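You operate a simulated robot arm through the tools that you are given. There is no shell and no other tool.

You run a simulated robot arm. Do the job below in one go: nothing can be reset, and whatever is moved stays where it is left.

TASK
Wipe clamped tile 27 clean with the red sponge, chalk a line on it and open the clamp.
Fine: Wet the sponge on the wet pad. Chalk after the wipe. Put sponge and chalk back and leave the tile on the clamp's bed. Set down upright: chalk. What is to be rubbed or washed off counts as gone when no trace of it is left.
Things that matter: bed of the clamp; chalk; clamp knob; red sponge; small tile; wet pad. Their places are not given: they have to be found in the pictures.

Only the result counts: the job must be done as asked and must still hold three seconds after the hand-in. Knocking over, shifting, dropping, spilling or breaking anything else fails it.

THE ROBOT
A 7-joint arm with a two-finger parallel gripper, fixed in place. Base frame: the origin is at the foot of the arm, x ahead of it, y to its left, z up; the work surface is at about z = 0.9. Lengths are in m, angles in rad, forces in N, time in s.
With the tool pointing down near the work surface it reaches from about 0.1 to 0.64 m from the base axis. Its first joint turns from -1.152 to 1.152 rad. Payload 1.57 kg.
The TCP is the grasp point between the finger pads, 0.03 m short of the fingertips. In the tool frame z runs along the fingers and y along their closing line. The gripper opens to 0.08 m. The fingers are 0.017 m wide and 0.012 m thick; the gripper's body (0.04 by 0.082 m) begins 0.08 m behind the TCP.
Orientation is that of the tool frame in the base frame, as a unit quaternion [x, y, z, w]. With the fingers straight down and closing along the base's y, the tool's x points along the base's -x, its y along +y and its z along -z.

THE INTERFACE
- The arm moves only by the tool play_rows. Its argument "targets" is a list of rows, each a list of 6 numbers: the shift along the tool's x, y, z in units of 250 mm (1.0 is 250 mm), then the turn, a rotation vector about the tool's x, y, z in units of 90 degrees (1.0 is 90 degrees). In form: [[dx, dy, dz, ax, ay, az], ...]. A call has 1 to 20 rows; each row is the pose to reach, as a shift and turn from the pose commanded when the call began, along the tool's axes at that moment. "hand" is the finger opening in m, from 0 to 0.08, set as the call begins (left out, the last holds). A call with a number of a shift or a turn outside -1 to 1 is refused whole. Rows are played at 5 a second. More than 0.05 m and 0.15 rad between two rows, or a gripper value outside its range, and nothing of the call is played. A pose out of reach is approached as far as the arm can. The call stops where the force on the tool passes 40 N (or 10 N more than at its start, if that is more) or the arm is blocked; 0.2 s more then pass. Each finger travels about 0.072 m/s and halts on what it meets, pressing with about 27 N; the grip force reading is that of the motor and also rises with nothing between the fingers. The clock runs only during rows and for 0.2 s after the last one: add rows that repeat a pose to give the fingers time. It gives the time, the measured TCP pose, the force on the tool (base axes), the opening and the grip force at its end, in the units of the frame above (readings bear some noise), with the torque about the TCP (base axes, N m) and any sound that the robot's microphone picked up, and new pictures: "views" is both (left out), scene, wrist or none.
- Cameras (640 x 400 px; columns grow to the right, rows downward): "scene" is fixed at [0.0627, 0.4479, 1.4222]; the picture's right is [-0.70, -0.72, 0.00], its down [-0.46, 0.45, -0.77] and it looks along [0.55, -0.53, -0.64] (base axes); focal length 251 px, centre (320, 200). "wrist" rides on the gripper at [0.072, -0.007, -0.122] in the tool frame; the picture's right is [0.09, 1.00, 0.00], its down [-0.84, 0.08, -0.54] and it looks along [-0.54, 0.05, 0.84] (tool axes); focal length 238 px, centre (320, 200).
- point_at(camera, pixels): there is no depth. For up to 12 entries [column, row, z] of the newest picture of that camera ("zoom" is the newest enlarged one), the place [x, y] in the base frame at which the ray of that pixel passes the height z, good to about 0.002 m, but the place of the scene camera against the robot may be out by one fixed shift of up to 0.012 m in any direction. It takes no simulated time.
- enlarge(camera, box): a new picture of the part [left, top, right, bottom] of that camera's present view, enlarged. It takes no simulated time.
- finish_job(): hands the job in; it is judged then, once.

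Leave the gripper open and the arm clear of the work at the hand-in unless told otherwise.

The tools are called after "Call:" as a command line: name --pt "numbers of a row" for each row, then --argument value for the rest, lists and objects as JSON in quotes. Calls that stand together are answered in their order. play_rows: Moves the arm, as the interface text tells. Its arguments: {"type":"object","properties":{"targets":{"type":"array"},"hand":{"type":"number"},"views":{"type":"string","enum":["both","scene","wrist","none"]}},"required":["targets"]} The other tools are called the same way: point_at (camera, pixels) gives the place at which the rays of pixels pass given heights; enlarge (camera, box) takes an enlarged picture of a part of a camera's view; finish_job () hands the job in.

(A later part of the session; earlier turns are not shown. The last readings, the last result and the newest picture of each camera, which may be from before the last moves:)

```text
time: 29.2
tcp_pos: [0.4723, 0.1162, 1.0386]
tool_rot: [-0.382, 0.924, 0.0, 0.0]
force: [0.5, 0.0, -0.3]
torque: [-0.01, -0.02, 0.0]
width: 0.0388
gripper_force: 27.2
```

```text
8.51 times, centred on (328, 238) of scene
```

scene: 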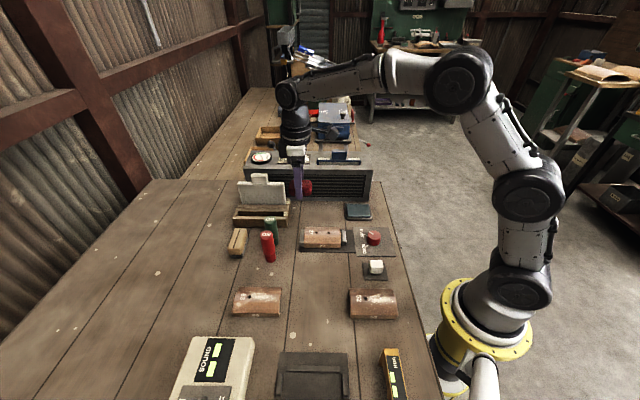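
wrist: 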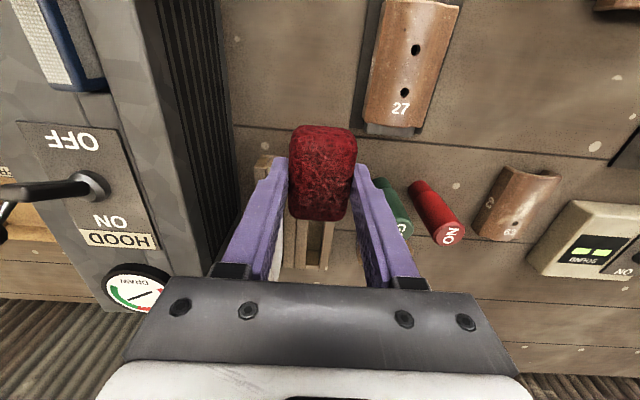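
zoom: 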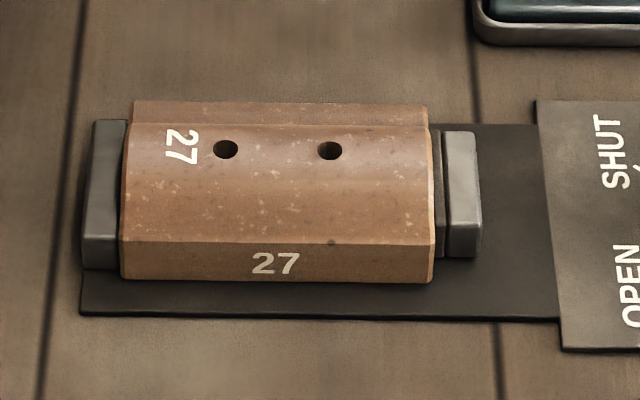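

The white smear is gone and two holes are visible. I'll look even closer for any remaining trace.

Call:
enlarge --camera "wrist" --box '[365, 0, 465, 62]'

Call:
enlarge --camera "scene" --box '[303, 224, 347, 252]'

```text
6.40 times, centred on (415, 31) of wrist
```

zoom: 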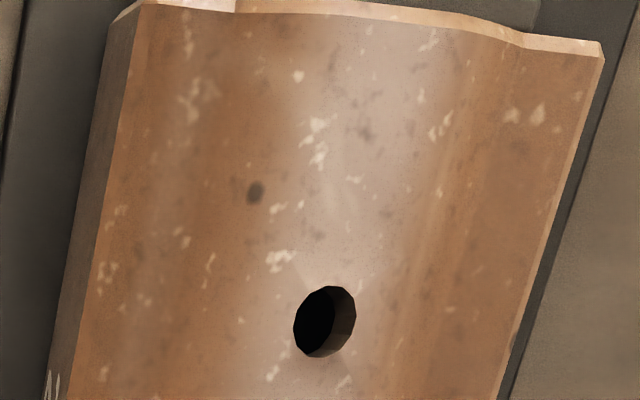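

```text
14.29 times, centred on (325, 238) of scene
```

zoom: 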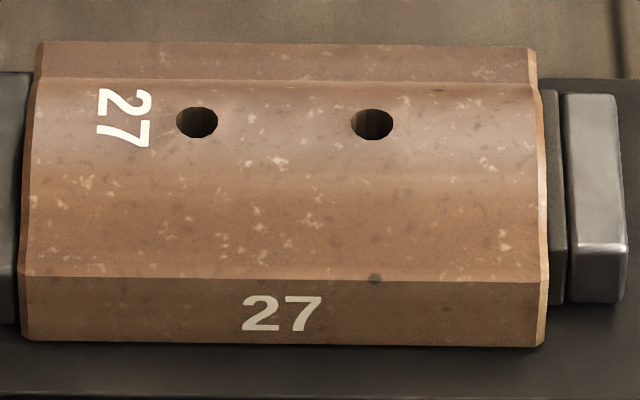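

No white smear remains; only the tile's own speckles, evenly spread as before. To be sure, I make one more light pass: go back above the tile and lower.

Call:
play_rows --pt "0.07 0.07 0 0 0 0" --pt "0.14 0.14 0 0 0 0" --pt "0.21 0.21 0 0 0 0" --pt "0.28 0.28 0 0 0 0" --pt "0.28 0.28 0.1 0 0 0" --pt "0.28 0.28 0.2 0 0 0" --pt "0.28 0.28 0.27 0 0 0" --pt "0.28 0.28 0.29 0 0 0" --pt "0.28 0.28 0.29 0 0 0" --views "none"

Call:
play_rows --pt "0 0 0.004 0 0 0" --pt "0 0 0.008 0 0 0" --pt "0 0 0.008 0 0 0" --views "none"

```text
time: 31.2
tcp_pos: [0.3724, 0.1163, 0.965]
tool_rot: [-0.383, 0.924, 0.0, 0.0]
force: [-0.2, -0.1, 0.1]
torque: [-0.02, -0.01, 0.01]
width: 0.0388
gripper_force: 27.0
```

```text
time: 32.0
tcp_pos: [0.3716, 0.1174, 0.963]
tool_rot: [-0.383, 0.924, 0.0, 0.001]
force: [-0.4, 0.0, 0.8]
torque: [0.01, -0.01, -0.03]
width: 0.0389
gripper_force: 27.2
```

Just touching at z 0.963. I press 1 mm deeper and wipe back and forth with small sideways offsets.

Call:
play_rows --pt "0 0 0.004 0 0 0" --pt "0.02 0 0.004 0 0 0" --pt "-0.02 0 0.004 0 0 0" --pt "-0.06 0 0.004 0 0 0" --pt "-0.1 0 0.004 0 0 0" --pt "-0.12 0.012 0.004 0 0 0" --pt "-0.08 0.016 0.004 0 0 0" --pt "-0.04 0.016 0.004 0 0 0" --pt "0 0.016 0.004 0 0 0" --pt "0.02 0 0.004 0 0 0" --pt "0 -0.016 0.004 0 0 0" --pt "-0.04 -0.016 0.004 0 0 0" --pt "-0.08 -0.016 0.004 0 0 0" --pt "-0.08 0 0.004 0 0 0" --pt "-0.04 0 0.004 0 0 0" --pt "0 0 0.004 0 0 0" --pt "0 0 0.004 0 0 0" --views "none"

```text
time: 35.6
tcp_pos: [0.3712, 0.1171, 0.9628]
tool_rot: [-0.382, 0.924, -0.001, 0.002]
force: [3.5, 2.3, 6.2]
torque: [0.06, 0.0, 0.02]
width: 0.0386
gripper_force: 26.7
```

6 N contact, wipe done. I lift the sponge and bring it back above its home place (u 0.371, v −0.284), with a look at the tile on the way.

Call:
play_rows --pt "0 0 -0.08 0 0 0" --pt "0 0 -0.16 0 0 0" --pt "0 0 -0.24 0 0 0" --pt "-0.026 -0.104 -0.26 0 0 0" --pt "-0.052 -0.208 -0.26 0 0 0" --pt "-0.078 -0.312 -0.26 0 0 0" --pt "-0.104 -0.416 -0.26 0 0 0" --pt "-0.104 -0.416 -0.26 0 0 0"

```text
time: 37.4
tcp_pos: [0.4631, 0.0616, 1.0276]
tool_rot: [-0.383, 0.924, 0.0, 0.0]
force: [0.2, 0.4, -0.5]
torque: [-0.01, 0.01, -0.02]
width: 0.0387
gripper_force: 27.4
```

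scene: 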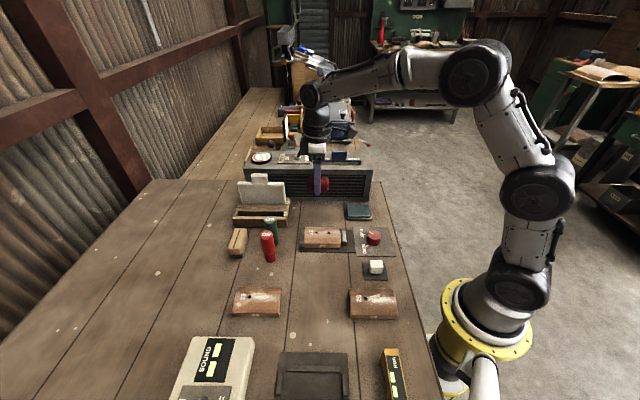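
wrist: 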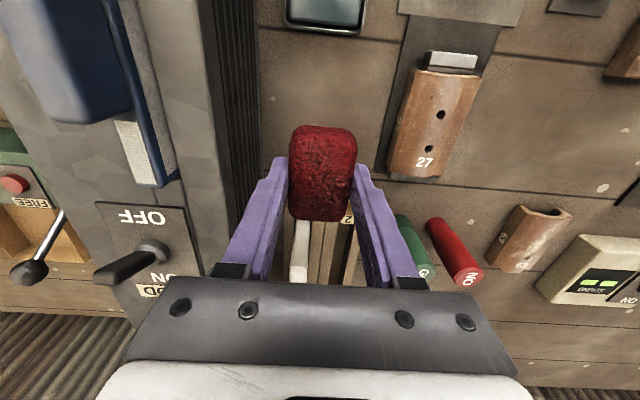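

The tile looks clean. I lower the sponge to z 0.937 over its home place.

Call:
play_rows --pt "0 0 0.1 0 0 0" --pt "0 0 0.2 0 0 0" --pt "0 0 0.28 0 0 0" --pt "0 0 0.34 0 0 0" --pt "0 0 0.36 0 0 0" --pt "0 0 0.36 0 0 0" --views "none"

Call:
play_rows --pt "0 0 0.008 0 0 0" --pt "0 0 0.012 0 0 0" --pt "0 0 0.012 0 0 0" --views "none"

```text
time: 38.8
tcp_pos: [0.4649, 0.0613, 0.937]
tool_rot: [-0.383, 0.924, 0.0, 0.0]
force: [-0.7, 0.1, -1.1]
torque: [0.0, -0.01, -0.03]
width: 0.0387
gripper_force: 27.2
```

```text
time: 39.6
tcp_pos: [0.4646, 0.0616, 0.935]
tool_rot: [-0.383, 0.924, 0.0, 0.0]
force: [1.1, 0.4, -0.8]
torque: [0.0, 0.0, -0.02]
width: 0.0388
gripper_force: 26.5
```

Commanded z is 0.9344, still free. I go down 1 mm steps until it touches.

Call:
play_rows --pt "0 0 0.004 0 0 0" --pt "0 0 0.008 0 0 0" --pt "0 0 0.008 0 0 0" --views "none"

```text
time: 40.4
tcp_pos: [0.464, 0.0628, 0.9317]
tool_rot: [-0.383, 0.924, 0.0, 0.0]
force: [-1.3, 0.1, 0.4]
torque: [0.02, -0.01, 0.0]
width: 0.039
gripper_force: 27.1
```

Call:
play_rows --pt "0 0 0.003 0 0 0" --pt "0 0 0.003 0 0 0" --views "wrist"

```text
time: 41.0
tcp_pos: [0.4631, 0.0612, 0.9312]
tool_rot: [-0.382, 0.924, 0.0, -0.001]
force: [0.1, 0.5, -0.4]
torque: [0.0, -0.05, -0.02]
width: 0.0389
gripper_force: 26.6
```

wrist: 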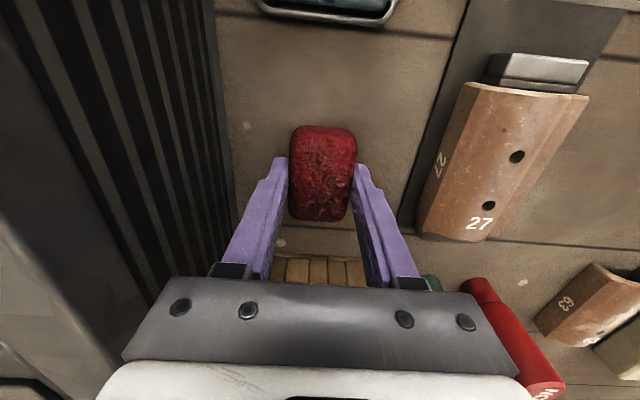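

The fingertips are about 1.5 mm over the bench and the sponge is at most a millimetre from it. I release by opening to 0.062.

Call:
play_rows --pt "0 0 0 0 0 0" --pt "0 0 0 0 0 0" --pt "0 0 0 0 0 0" --hand 0.062 --views "none"

Call:
play_rows --pt "0 0 -0.05 0 0 0" --pt "0 0 -0.1 0 0 0" --pt "0 0 -0.2 0 0 0" --pt "0 0 -0.3 0 0 0" --pt "0 0 -0.4 0 0 0" --pt "0 0 -0.4 0 0 0"

```text
time: 41.8
tcp_pos: [0.465, 0.0619, 0.9308]
tool_rot: [-0.383, 0.924, 0.0, 0.0]
force: [0.1, -0.1, 0.8]
torque: [0.0, 0.0, 0.0]
width: 0.0621
gripper_force: 0.1
```

```text
time: 43.2
tcp_pos: [0.4644, 0.0616, 1.032]
tool_rot: [-0.382, 0.924, 0.0, 0.0]
force: [0.3, -0.5, -0.4]
torque: [0.01, -0.02, -0.02]
width: 0.0621
gripper_force: 0.0
```

scene: 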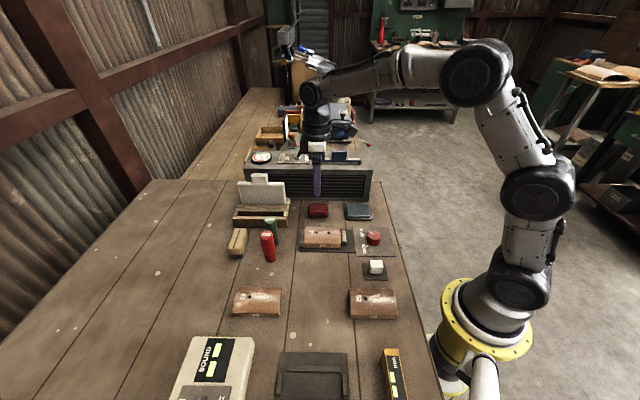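
wrist: 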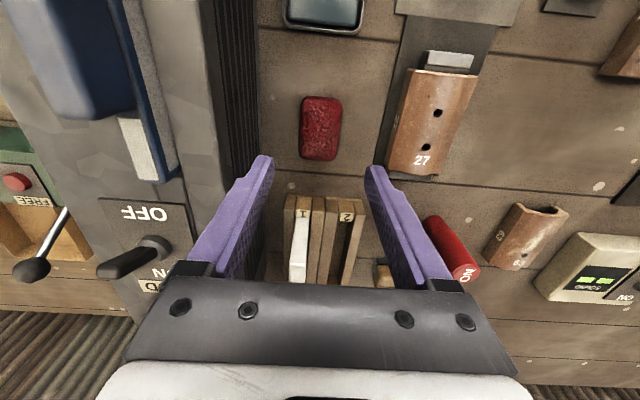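

The sponge is back flat at its home place. Now the chalk: I move above it at about (0.220, 0.100), z 1.05, fingers opened to 0.05.

Call:
play_rows --pt "0.04 0.06 -0.07 0 0 0" --pt "0.13 0.18 -0.073 0 0 0" --pt "0.22 0.3 -0.073 0 0 0" --pt "0.31 0.42 -0.073 0 0 0" --pt "0.4 0.54 -0.073 0 0 0" --pt "0.48 0.66 -0.073 0 0 0" --pt "0.54 0.75 -0.073 0 0 0" --pt "0.579 0.796 -0.073 0 0 0" --pt "0.579 0.796 -0.073 0 0 0" --hand 0.06

```text
time: 45.2
tcp_pos: [0.2188, 0.1002, 1.0491]
tool_rot: [-0.383, 0.924, 0.0, 0.0]
force: [-0.4, -0.6, -0.8]
torque: [-0.01, -0.01, 0.01]
width: 0.0598
gripper_force: 0.0
```

scene: 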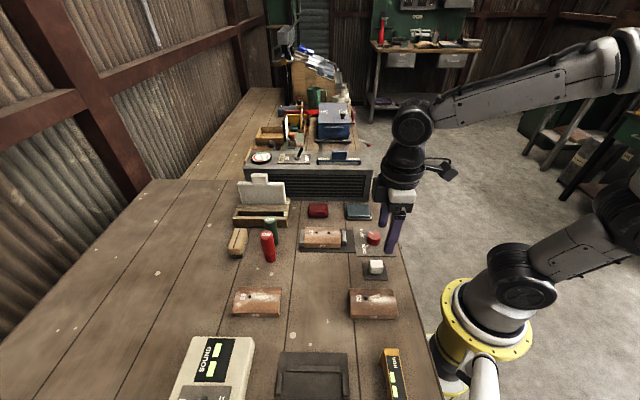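
wrist: 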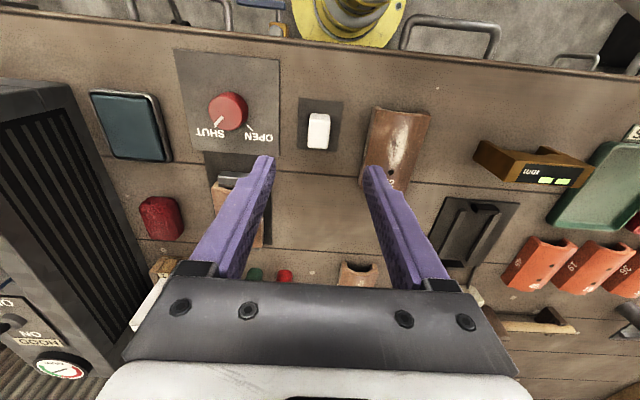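

The chalk is at (318,131) in the wrist view. I enlarge it and project its corners.

Call:
enlarge --camera "wrist" --box '[280, 85, 360, 165]'

Call:
enlarge --camera "scene" --box '[355, 250, 395, 285]'

```text
5.00 times, centred on (320, 125) of wrist
```

zoom: 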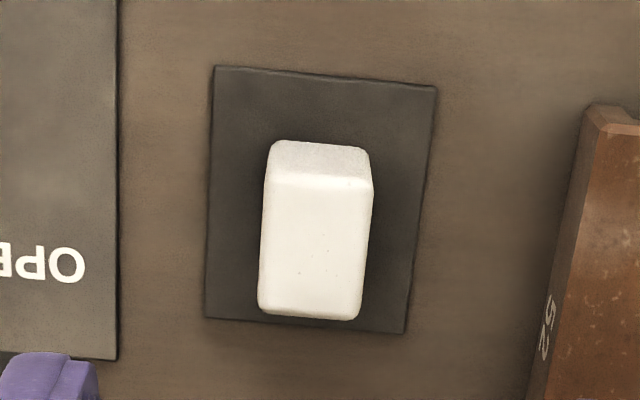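

```text
11.43 times, centred on (375, 268) of scene
```

zoom: 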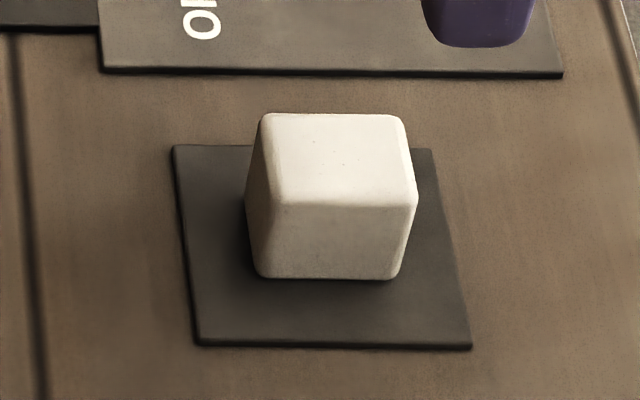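

Call:
point_at --camera "wrist" --pixels '[[309.4, 120, 0.93], [330.4, 121.6, 0.93], [328, 149, 0.93], [307.6, 147.4, 0.93], [298.8, 98.4, 0.903], [343.4, 102.4, 0.903], [337, 151.6, 0.903], [296.8, 148.6, 0.903], [310, 114, 0.905], [330, 116, 0.905]]'

Call:
point_at --camera "zoom" --pixels '[[262, 118, 0.93], [407, 122, 0.93], [414, 205, 0.93], [275, 207, 0.93], [256, 276, 0.904], [397, 280, 0.904], [173, 146, 0.903], [432, 150, 0.903], [471, 348, 0.903], [198, 344, 0.903]]'

```text
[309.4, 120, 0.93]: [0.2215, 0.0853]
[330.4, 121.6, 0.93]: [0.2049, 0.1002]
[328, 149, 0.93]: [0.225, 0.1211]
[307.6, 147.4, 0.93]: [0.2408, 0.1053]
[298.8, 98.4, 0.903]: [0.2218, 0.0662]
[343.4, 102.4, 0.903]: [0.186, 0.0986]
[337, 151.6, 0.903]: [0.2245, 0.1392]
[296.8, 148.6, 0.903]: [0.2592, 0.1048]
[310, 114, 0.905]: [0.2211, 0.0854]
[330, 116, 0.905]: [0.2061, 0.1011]
```

```text
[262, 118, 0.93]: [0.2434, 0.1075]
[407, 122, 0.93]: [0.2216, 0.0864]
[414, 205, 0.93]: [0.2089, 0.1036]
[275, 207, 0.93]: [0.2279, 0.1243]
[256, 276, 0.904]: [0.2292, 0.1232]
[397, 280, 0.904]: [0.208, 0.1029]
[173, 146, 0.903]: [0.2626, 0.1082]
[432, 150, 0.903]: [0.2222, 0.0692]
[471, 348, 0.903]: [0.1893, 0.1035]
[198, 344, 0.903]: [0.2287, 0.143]
```

Chalk: about 0.0285 (u) × 0.022 (v) × 0.026 m tall, centre u 0.2303, v −0.085. I centre and lower to z 0.955 with opening 0.05 for a check.

Call:
play_rows --pt "-0.016 0 0.08 0 0 0" --pt "-0.016 0 0.18 0 0 0" --pt "-0.016 0 0.28 0 0 0" --pt "-0.016 0 0.35 0 0 0" --pt "-0.016 0 0.38 0 0 0" --pt "-0.016 0 0.38 0 0 0" --hand 0.05

```text
time: 46.6
tcp_pos: [0.2218, 0.1041, 0.9548]
tool_rot: [-0.383, 0.924, -0.001, 0.0]
force: [0.2, -0.1, -0.6]
torque: [0.01, -0.02, 0.02]
width: 0.0501
gripper_force: 0.1
```

scene: 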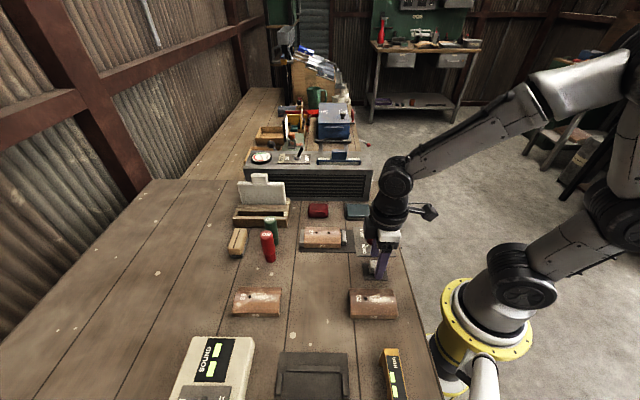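
wrist: 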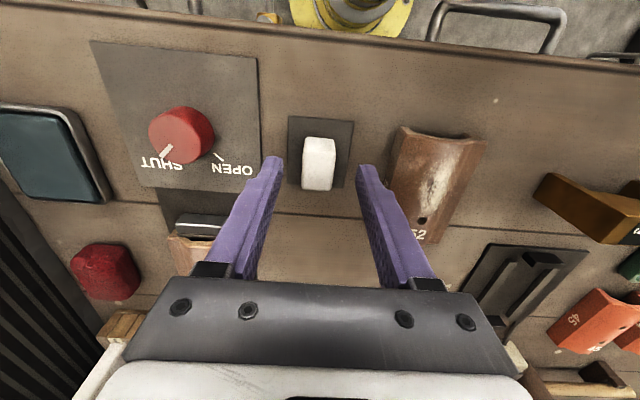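

The chalk (319,163) sits midway between the fingers. I lower to z 0.938 and then close.

Call:
play_rows --pt "0 0 0.03 0 0 0" --pt "0 0 0.068 0 0 0" --pt "0 0 0.068 0 0 0" --views "none"

Call:
play_rows --pt "0 0 0 0 0 0" --pt "0 0 0 0 0 0" --pt "0 0 0 0 0 0" --pt "0 0 0 0 0 0" --hand 0.0

```text
time: 47.4
tcp_pos: [0.2241, 0.1038, 0.9379]
tool_rot: [-0.382, 0.924, 0.0, 0.0]
force: [0.5, -0.3, 0.1]
torque: [-0.01, 0.0, 0.01]
width: 0.05
gripper_force: 0.1
```

```text
time: 48.4
tcp_pos: [0.2219, 0.1031, 0.9383]
tool_rot: [-0.382, 0.924, 0.0, 0.0]
force: [0.0, 0.1, 0.4]
torque: [0.0, 0.0, 0.02]
width: 0.0211
gripper_force: 27.4
```

scene: 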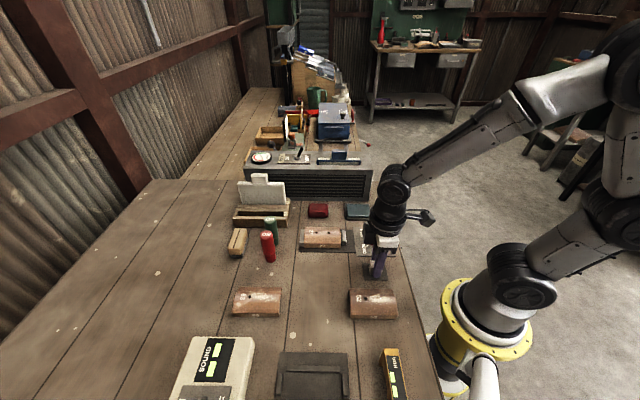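
wrist: 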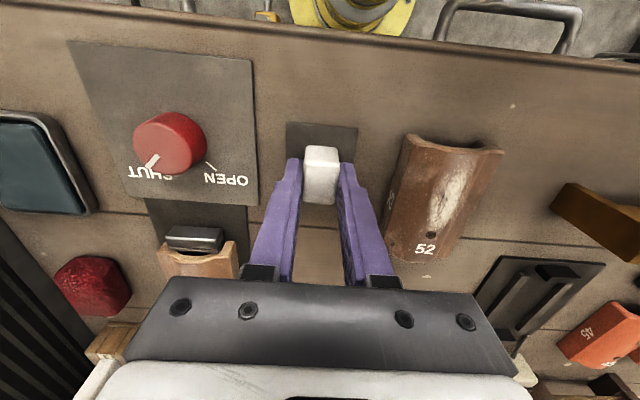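

Chalk gripped at 0.0211. I lift it and carry it over the tile to u 0.332 on the crest line.

Call:
play_rows --pt "0 0 -0.04 0 0 0" --pt "0 0 -0.1 0 0 0" --pt "0 0 -0.18 0 0 0" --pt "0 0 -0.26 0 0 0" --pt "-0.1 -0.09 -0.26 0 0 0" --pt "-0.2 -0.18 -0.26 0 0 0" --pt "-0.3 -0.28 -0.26 0 0 0" --pt "-0.407 -0.38 -0.26 0 0 0" --pt "-0.407 -0.38 -0.26 0 0 0"

```text
time: 50.4
tcp_pos: [0.3612, 0.1069, 1.0045]
tool_rot: [-0.383, 0.924, -0.001, 0.0]
force: [0.4, -0.5, 0.4]
torque: [-0.04, 0.0, 0.03]
width: 0.0208
gripper_force: 26.7
```

scene: 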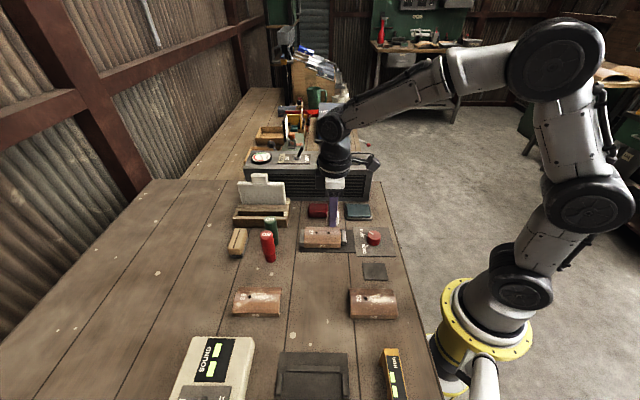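
wrist: 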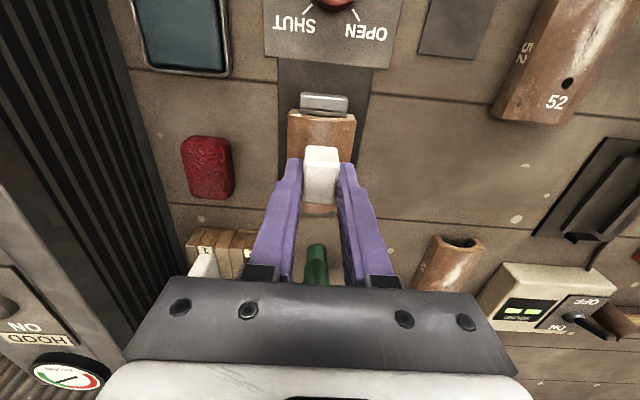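

Chalk is held above the tile. I lower it to z 0.970, then feel for contact.

Call:
play_rows --pt "0 0 0.06 0 0 0" --pt "0 0 0.11 0 0 0" --pt "0 0 0.132 0 0 0" --pt "0 0 0.132 0 0 0" --views "none"

Call:
play_rows --pt "0 0 0.006 0 0 0" --pt "0 0 0.012 0 0 0" --pt "0 0 0.012 0 0 0" --views "none"

```text
time: 51.4
tcp_pos: [0.3617, 0.1085, 0.9692]
tool_rot: [-0.383, 0.924, 0.0, 0.0]
force: [0.7, 0.6, -0.7]
torque: [0.0, 0.0, -0.03]
width: 0.0207
gripper_force: 27.4
```

```text
time: 52.2
tcp_pos: [0.3625, 0.1095, 0.9669]
tool_rot: [-0.383, 0.924, 0.0, 0.0]
force: [0.0, -0.1, -1.0]
torque: [-0.02, 0.02, -0.01]
width: 0.0208
gripper_force: 27.1
```

No contact at 0.967; next 1 mm steps.

Call:
play_rows --pt "0 0 0.004 0 0 0" --pt "0 0 0.004 0 0 0" --views "none"

Call:
play_rows --pt "0 0 0.003 0 0 0" --pt "0 0 0.003 0 0 0" --views "none"

```text
time: 52.8
tcp_pos: [0.3632, 0.1083, 0.9676]
tool_rot: [-0.383, 0.924, 0.0, 0.0]
force: [-1.4, -0.5, 3.2]
torque: [-0.04, 0.02, 0.0]
width: 0.0208
gripper_force: 27.1
```

```text
time: 53.4
tcp_pos: [0.3617, 0.1093, 0.9673]
tool_rot: [-0.383, 0.924, 0.0, 0.001]
force: [-6.2, -3.7, 15.2]
torque: [-0.07, 0.2, 0.0]
width: 0.0208
gripper_force: 26.7
```

Contact with about 15 N. I draw the line along the crest: drag from u 0.332 to 0.384.

Call:
play_rows --pt "-0.02 0 0 0 0 0" --pt "-0.05 0 0 0 0 0" --pt "-0.08 0 0 0 0 0" --pt "-0.11 0 0 0 0 0" --pt "-0.14 0 0 0 0 0" --pt "-0.17 0 0 0 0 0" --pt "-0.208 0 0 0 0 0" --pt "-0.208 0 0 0 0 0"

```text
time: 55.2
tcp_pos: [0.4001, 0.1444, 0.9653]
tool_rot: [-0.383, 0.924, 0.0, 0.0]
force: [0.7, -0.4, -0.8]
torque: [-0.02, 0.0, 0.05]
width: 0.0207
gripper_force: 27.0
```

scene: 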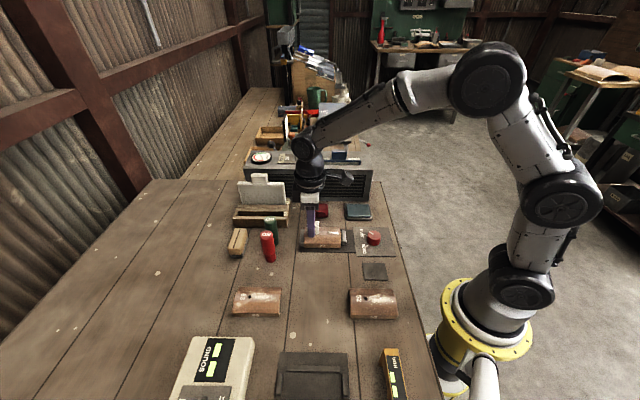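
wrist: 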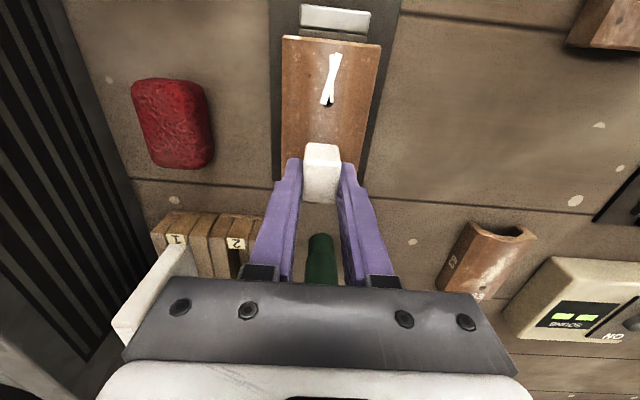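

A white mark has appeared at (331,80), then the chalk slipped up a little and lost contact. I look closer.

Call:
enlarge --camera "wrist" --box '[265, 20, 395, 190]'

Call:
point_at --camera "wrist" --pixels '[[336, 53, 0.932], [327, 105, 0.932]]'

```text
2.35 times, centred on (330, 105) of wrist
```

zoom: 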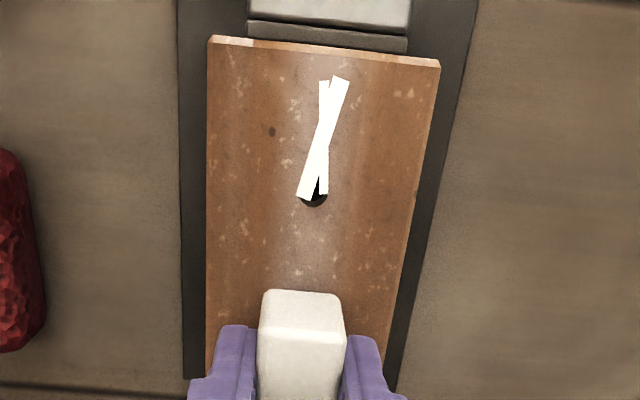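

```text
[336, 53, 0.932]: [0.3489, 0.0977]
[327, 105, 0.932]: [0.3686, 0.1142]
```

The mark so far is a short X-like stroke at u 0.316–0.342. I'll draw a proper long line over it with the chalk slightly tilted (7°) so just one edge writes: first lift, move to u 0.397 and tilt.

Call:
play_rows --pt "0 0 -0.03 0 0 0" --pt "-0.024 0 -0.03 0 -0.04 0" --pt "-0.052 0 -0.03 0 -0.078 0" --pt "-0.052 0 -0.03 0 -0.078 0"

```text
time: 56.2
tcp_pos: [0.4074, 0.1534, 0.9731]
tool_rot: [-0.382, 0.922, 0.023, 0.057]
force: [-0.2, -0.4, -0.7]
torque: [0.0, -0.01, -0.01]
width: 0.0208
gripper_force: 27.1
```

scene: 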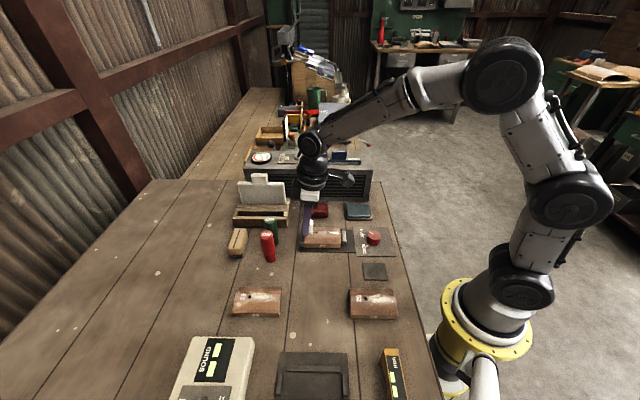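
wrist: 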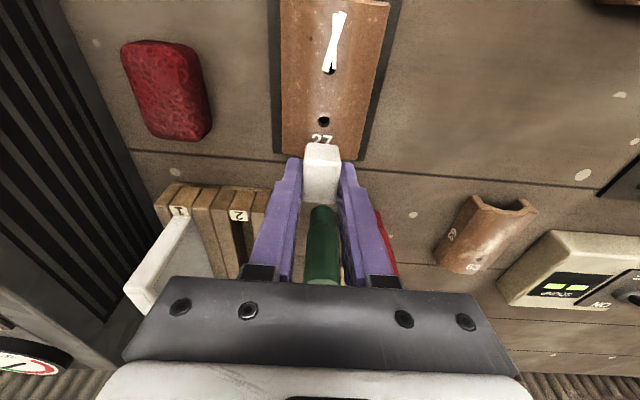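

The tilt is as planned. I lower vertically in small steps until the chalk touches.

Call:
play_rows --pt "0.001 0 0.008 0 0 0" --pt "0.002 0 0.0159 0 0 0" --pt "0.002 0 0.0159 0 0 0" --views "none"

Call:
play_rows --pt "0.0005 0 0.004 0 0 0" --pt "0.0005 0 0.004 0 0 0" --views "none"

Call:
play_rows --pt "0.0005 0 0.004 0 0 0" --pt "0.0005 0 0.004 0 0 0" --views "none"

```text
time: 57.0
tcp_pos: [0.4079, 0.1547, 0.969]
tool_rot: [-0.382, 0.922, 0.024, 0.056]
force: [0.5, 0.8, -0.6]
torque: [0.0, 0.03, -0.01]
width: 0.021
gripper_force: 27.2
```

```text
time: 57.6
tcp_pos: [0.4076, 0.154, 0.9684]
tool_rot: [-0.382, 0.922, 0.024, 0.056]
force: [-0.4, 0.6, 0.1]
torque: [0.0, 0.0, 0.01]
width: 0.0205
gripper_force: 27.6
```

```text
time: 58.2
tcp_pos: [0.4081, 0.155, 0.9672]
tool_rot: [-0.382, 0.922, 0.023, 0.057]
force: [0.1, -0.6, -0.8]
torque: [-0.02, -0.03, 0.01]
width: 0.0209
gripper_force: 27.3
```

Commanded z is now about 0.9668, still free. Two more 1 mm steps.

Call:
play_rows --pt "0.0005 0 0.004 0 0 0" --pt "0.0005 0 0.004 0 0 0" --views "none"

Call:
play_rows --pt "0.0003 0 0.002 0 0 0" --pt "0.0003 0 0.002 0 0 0" --views "none"

```text
time: 58.8
tcp_pos: [0.4083, 0.1532, 0.9653]
tool_rot: [-0.382, 0.922, 0.023, 0.057]
force: [-0.7, 0.2, 0.3]
torque: [0.0, 0.02, -0.01]
width: 0.0207
gripper_force: 26.9
```

```text
time: 59.4
tcp_pos: [0.4076, 0.1537, 0.9645]
tool_rot: [-0.383, 0.922, 0.024, 0.056]
force: [0.0, -0.3, -0.9]
torque: [0.03, 0.02, -0.01]
width: 0.0209
gripper_force: 27.0
```

Call:
play_rows --pt "0.0003 0 0.002 0 0 0" --pt "0.0003 0 0.002 0 0 0" --views "none"

Call:
play_rows --pt "0.0003 0 0.002 0 0 0" --pt "0.0003 0 0.002 0 0 0" --views "wrist"

```text
time: 60.0
tcp_pos: [0.407, 0.1549, 0.965]
tool_rot: [-0.383, 0.922, 0.024, 0.057]
force: [-1.5, -0.8, 2.0]
torque: [-0.04, 0.07, -0.01]
width: 0.0209
gripper_force: 26.7
```

```text
time: 60.6
tcp_pos: [0.4087, 0.1543, 0.965]
tool_rot: [-0.383, 0.922, 0.023, 0.058]
force: [-3.4, -0.2, 10.1]
torque: [-0.15, 0.24, -0.03]
width: 0.0207
gripper_force: 27.0
```

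wrist: 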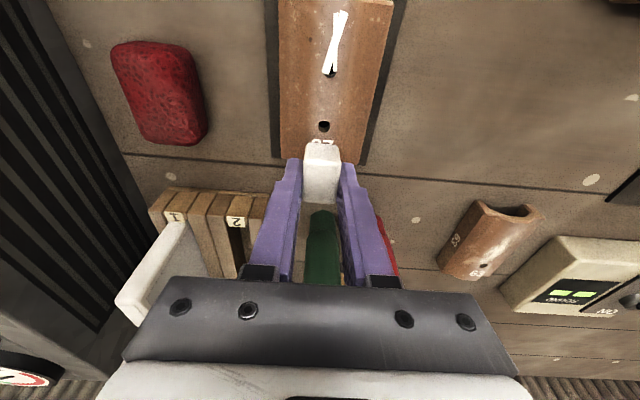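

Contact with 10 N. Now I drag toward −u with a slight downward feed, first 24 mm, and check the force.

Call:
play_rows --pt "0.0159 0 -0.0016 0 0 0" --pt "0.0318 0 -0.0033 0 0 0" --pt "0.0477 0 -0.005 0 0 0" --pt "0.0636 0 -0.0067 0 0 0" --pt "0.0795 0 -0.0084 0 0 0" --pt "0.0954 0 -0.01 0 0 0"

```text
time: 62.0
tcp_pos: [0.3918, 0.1366, 0.9644]
tool_rot: [-0.382, 0.922, 0.023, 0.058]
force: [2.6, 5.1, 14.0]
torque: [0.06, 0.05, -0.03]
width: 0.0206
gripper_force: 26.8
```

scene: 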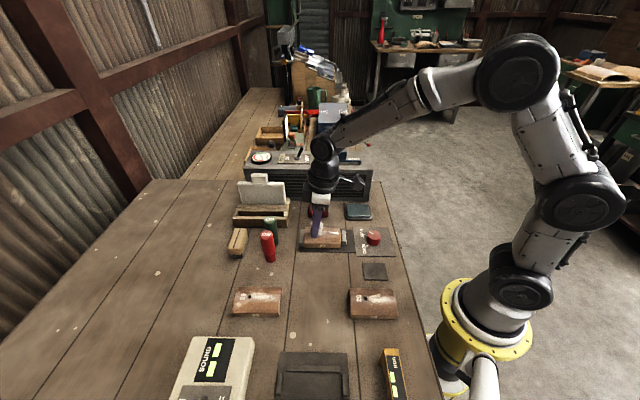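
wrist: 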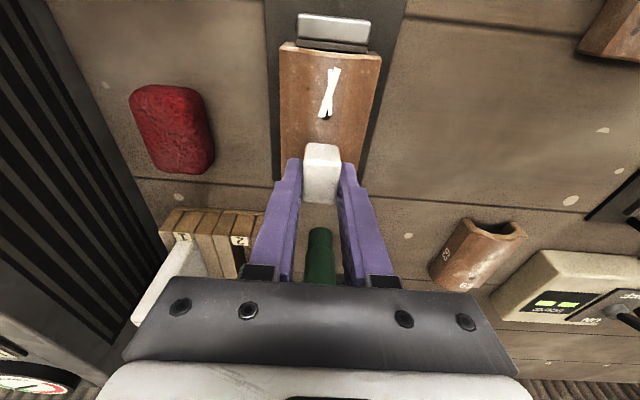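

Contact is kept (14 N, drag friction as expected). I continue the drag 40 mm further toward −u.

Call:
play_rows --pt "0.0159 0 -0.0018 0 0 0" --pt "0.0318 0 -0.0036 0 0 0" --pt "0.0476 0 -0.0055 0 0 0" --pt "0.0635 0 -0.0073 0 0 0" --pt "0.0794 0 -0.0091 0 0 0" --pt "0.0953 0 -0.011 0 0 0" --pt "0.1112 0 -0.0128 0 0 0" --pt "0.127 0 -0.0146 0 0 0" --pt "0.1429 0 -0.0165 0 0 0" --pt "0.1588 0 -0.0183 0 0 0" --views "none"

```text
time: 64.2
tcp_pos: [0.362, 0.109, 0.9634]
tool_rot: [-0.382, 0.922, 0.024, 0.059]
force: [5.2, 4.5, 17.9]
torque: [0.03, 0.07, -0.03]
width: 0.0207
gripper_force: 27.2
```

The stroke is done. I lift the chalk, undo the tilt and step aside to see the line.

Call:
play_rows --pt "-0.005 0 -0.04 0 0 0" --pt "-0.012 0 -0.1 0 0 0" --pt "-0.024 0 -0.2 0 0.04 0" --pt "-0.13 -0.08 -0.19 0 0.078 0" --pt "-0.223 -0.2 -0.174 0 0.078 0" --pt "-0.223 -0.2 -0.174 0 0.078 0"

```text
time: 65.6
tcp_pos: [0.4332, 0.1094, 1.0139]
tool_rot: [-0.382, 0.924, -0.001, -0.001]
force: [0.3, 0.1, -0.4]
torque: [-0.02, 0.04, 0.06]
width: 0.0208
gripper_force: 27.4
```

scene: 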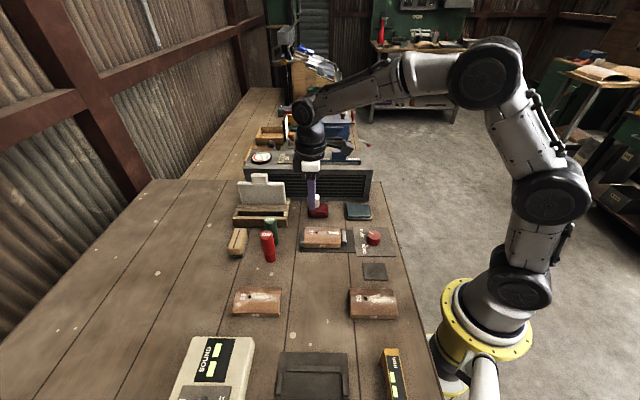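
wrist: 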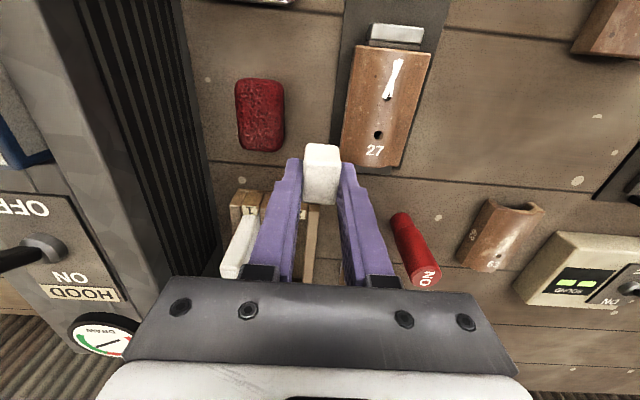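

Call:
enlarge --camera "wrist" --box '[330, 15, 450, 175]'

Call:
enlarge --camera "scene" --box '[290, 190, 400, 262]'

```text
2.50 times, centred on (390, 95) of wrist
```

zoom: 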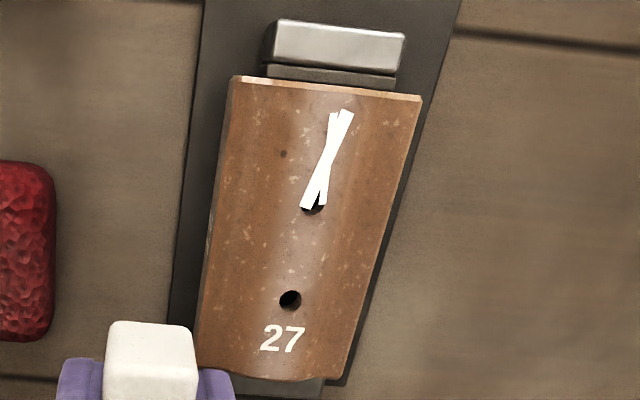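

```text
5.56 times, centred on (345, 226) of scene
```

zoom: 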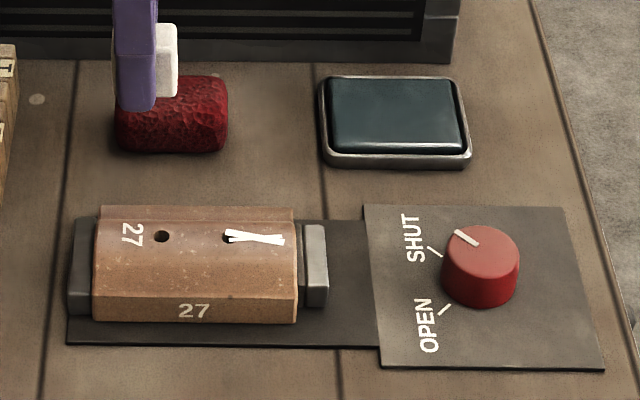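

The tilted stroke left no extra mark; only the first flat contact did, about 27 mm long. For a longer, clear line I'll go over it flat with light pressure: move back to u 0.350 over the crest and lower to 0.970.

Call:
play_rows --pt "0.066 0.1 0 0 0 0" --pt "0.132 0.2 0 0 0 0" --pt "0.132 0.2 0.09 0 0 0" --pt "0.132 0.2 0.16 0 0 0" --pt "0.132 0.2 0.174 0 0 0" --pt "0.132 0.2 0.174 0 0 0" --views "scene"

Call:
enlarge --camera "scene" --box '[295, 205, 365, 255]'

```text
time: 67.0
tcp_pos: [0.3757, 0.1197, 0.9689]
tool_rot: [-0.383, 0.924, 0.0, 0.0]
force: [-0.4, -0.2, -0.6]
torque: [0.02, 0.0, 0.01]
width: 0.0206
gripper_force: 27.0
```

scene: 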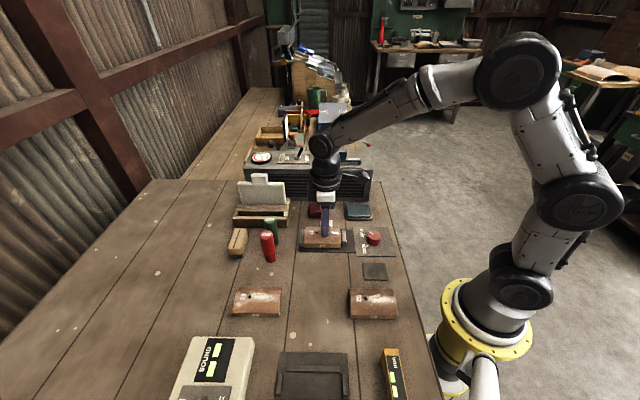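

```text
8.00 times, centred on (330, 230) of scene
```

zoom: 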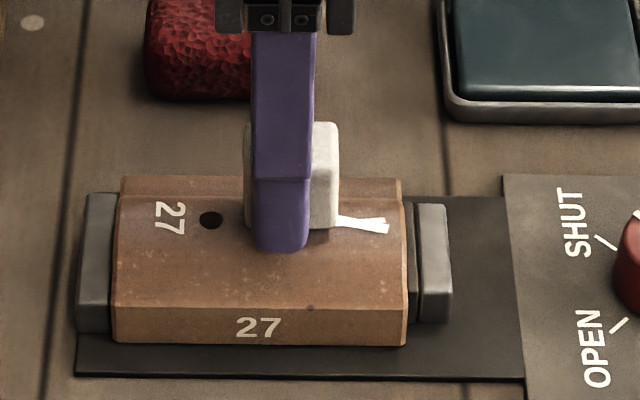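

The chalk is level over the tile, the mark visible beside it. I lower gently in small steps.

Call:
play_rows --pt "0 0 0.01 0 0 0" --pt "0 0 0.018 0 0 0" --pt "0 0 0.018 0 0 0" --views "none"

Call:
play_rows --pt "0 0 0.003 0 0 0" --pt "0 0 0.003 0 0 0" --views "none"

Call:
play_rows --pt "0 0 0.002 0 0 0" --pt "0 0 0.002 0 0 0" --views "none"

```text
time: 67.8
tcp_pos: [0.3743, 0.1193, 0.9664]
tool_rot: [-0.383, 0.924, 0.0, -0.001]
force: [0.9, 1.4, -0.1]
torque: [-0.03, 0.01, -0.01]
width: 0.0206
gripper_force: 27.1
```

```text
time: 68.4
tcp_pos: [0.3755, 0.1205, 0.9644]
tool_rot: [-0.383, 0.924, 0.0, 0.001]
force: [0.3, -0.3, 0.3]
torque: [0.03, 0.01, 0.0]
width: 0.0204
gripper_force: 26.8
```

```text
time: 69.0
tcp_pos: [0.3739, 0.1194, 0.9642]
tool_rot: [-0.382, 0.924, -0.001, 0.001]
force: [0.6, 0.0, -0.3]
torque: [0.0, 0.01, 0.03]
width: 0.0205
gripper_force: 27.5
```

Call:
play_rows --pt "0 0 0.002 0 0 0" --pt "0 0 0.002 0 0 0" --views "none"

Call:
play_rows --pt "0 0 0.002 0 0 0" --pt "0 0 0.002 0 0 0" --views "none"

Call:
play_rows --pt "0 0 0.002 0 0 0" --pt "0 0 0.002 0 0 0" --views "none"

```text
time: 69.6
tcp_pos: [0.3757, 0.1214, 0.963]
tool_rot: [-0.382, 0.924, 0.0, 0.0]
force: [-0.4, -0.4, -2.3]
torque: [-0.03, 0.0, 0.01]
width: 0.0207
gripper_force: 27.2
```

```text
time: 70.2
tcp_pos: [0.3763, 0.1205, 0.9633]
tool_rot: [-0.383, 0.924, 0.0, 0.0]
force: [-0.3, 0.0, 0.6]
torque: [0.0, -0.04, -0.02]
width: 0.0211
gripper_force: 27.0
```

```text
time: 70.8
tcp_pos: [0.3766, 0.1195, 0.962]
tool_rot: [-0.383, 0.924, -0.001, 0.0]
force: [0.7, -0.4, -0.5]
torque: [-0.03, 0.02, 0.03]
width: 0.0209
gripper_force: 26.8
```

No contact even at 0.9627, so the chalk has probably slid up in the grip. I'll look at it.

Call:
enlarge --camera "scene" --box '[305, 215, 350, 250]'

Call:
play_rows --pt "0 0 -0.06 0 0 0" --pt "0 0 -0.12 0 0 0" --pt "0 0 -0.2 0 0 0" --pt "0 0 -0.2 0 0 0"

Call:
enlarge --camera "scene" --box '[300, 185, 355, 250]'

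```text
11.43 times, centred on (328, 232) of scene
```

zoom: 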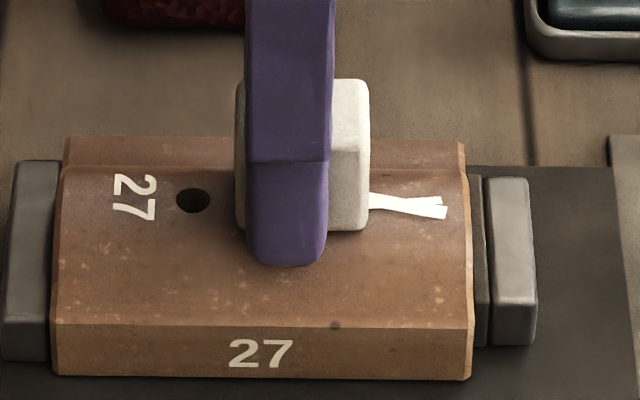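

```text
time: 71.8
tcp_pos: [0.3735, 0.1196, 1.0134]
tool_rot: [-0.382, 0.924, 0.0, 0.0]
force: [-1.1, -0.5, 0.3]
torque: [-0.02, -0.02, 0.02]
width: 0.0207
gripper_force: 27.2
```

scene: 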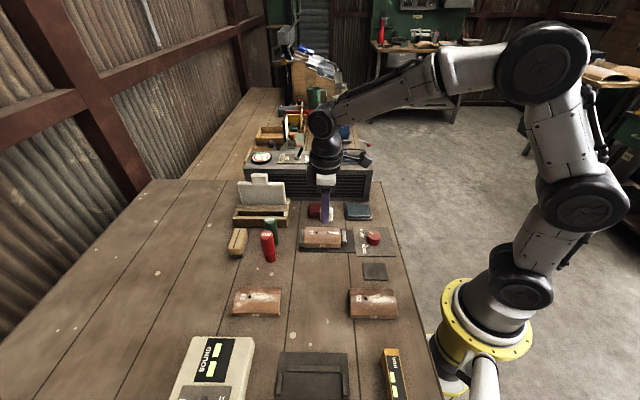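
wrist: 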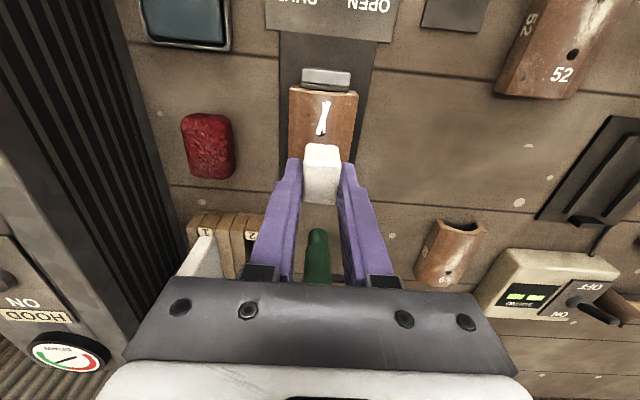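

```text
6.15 times, centred on (328, 218) of scene
```

zoom: 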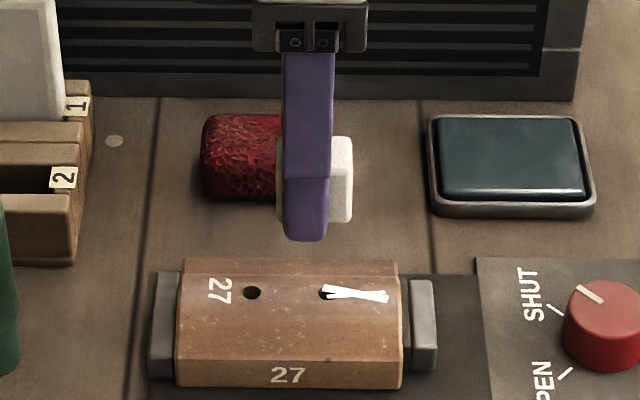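

The chalk has slid flush with the fingertips. I'll set it on its plate and regrip it higher so more chalk sticks out. I carry it back above the plate and lower to z 0.942.

Call:
play_rows --pt "0.12 0.09 0 0 0 0" --pt "0.24 0.19 0 0 0 0" --pt "0.36 0.29 0 0 0 0" --pt "0.472 0.38 0 0 0 0" --pt "0.472 0.38 0.1 0 0 0" --pt "0.472 0.38 0.2 0 0 0" --pt "0.472 0.38 0.26 0 0 0" --pt "0.472 0.38 0.283 0 0 0" --pt "0.472 0.38 0.283 0 0 0"

```text
time: 73.8
tcp_pos: [0.2256, 0.1044, 0.943]
tool_rot: [-0.383, 0.924, 0.0, 0.001]
force: [-0.1, 0.5, -0.6]
torque: [0.0, -0.01, -0.03]
width: 0.0207
gripper_force: 26.6
```

scene: 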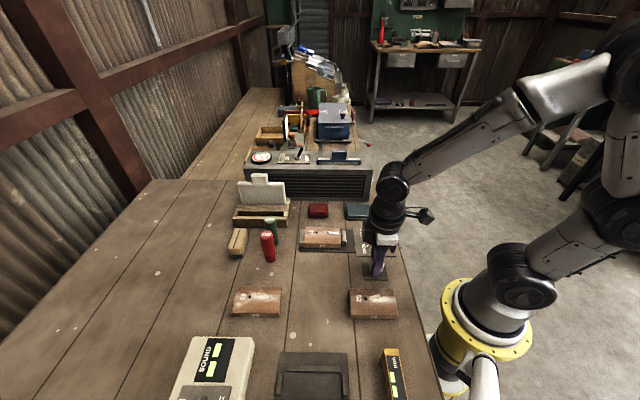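
wrist: 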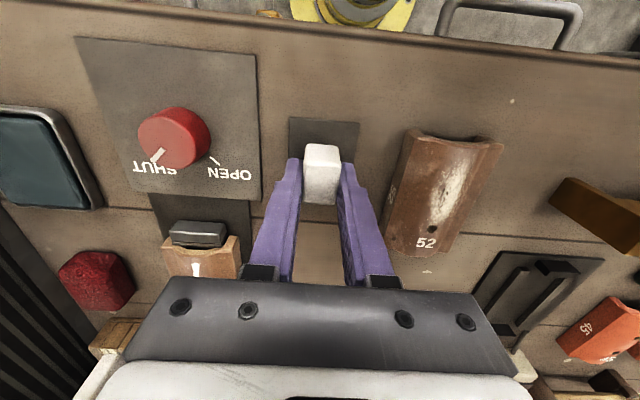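

The chalk is over its plate. I lower it to touch.

Call:
play_rows --pt "0 0 0.01 0 0 0" --pt "0 0 0.022 0 0 0" --pt "0 0 0.022 0 0 0" --views "none"

Call:
play_rows --pt "0 0 0.003 0 0 0" --pt "0 0 0.003 0 0 0" --views "none"

Call:
play_rows --pt "0 0 0.003 0 0 0" --pt "0 0 0.003 0 0 0" --views "none"

```text
time: 74.6
tcp_pos: [0.2251, 0.1041, 0.9359]
tool_rot: [-0.382, 0.924, 0.0, 0.001]
force: [-0.3, 0.1, 0.7]
torque: [-0.01, -0.04, -0.01]
width: 0.021
gripper_force: 27.0
```

```text
time: 75.2
tcp_pos: [0.2255, 0.1044, 0.9365]
tool_rot: [-0.383, 0.924, 0.0, 0.0]
force: [-0.7, -0.5, -0.5]
torque: [0.0, -0.03, -0.04]
width: 0.0208
gripper_force: 27.0
```

```text
time: 75.8
tcp_pos: [0.2252, 0.1044, 0.9346]
tool_rot: [-0.383, 0.924, 0.0, 0.0]
force: [0.1, 0.0, -0.2]
torque: [0.0, 0.0, -0.01]
width: 0.0205
gripper_force: 27.4
```

Call:
play_rows --pt "0 0 0.003 0 0 0" --pt "0 0 0.003 0 0 0" --views "none"

Call:
play_rows --pt "0 0 0.002 0 0 0" --pt "0 0 0.002 0 0 0" --views "none"

Call:
play_rows --pt "0 0 0.002 0 0 0" --pt "0 0 0.002 0 0 0" --views "none"

```text
time: 76.4
tcp_pos: [0.2258, 0.105, 0.9336]
tool_rot: [-0.382, 0.924, 0.0, 0.001]
force: [0.1, -0.3, 1.2]
torque: [-0.01, -0.03, -0.03]
width: 0.0207
gripper_force: 27.0
```

```text
time: 77.0
tcp_pos: [0.2254, 0.1041, 0.9337]
tool_rot: [-0.382, 0.924, 0.0, 0.001]
force: [-4.5, -3.5, 16.8]
torque: [0.03, -0.02, 0.0]
width: 0.0209
gripper_force: 26.8
```

```text
time: 77.6
tcp_pos: [0.2246, 0.1047, 0.9333]
tool_rot: [-0.383, 0.924, 0.0, 0.003]
force: [-3.1, 0.8, 24.0]
torque: [0.15, -0.02, -0.02]
width: 0.021
gripper_force: 27.1
```

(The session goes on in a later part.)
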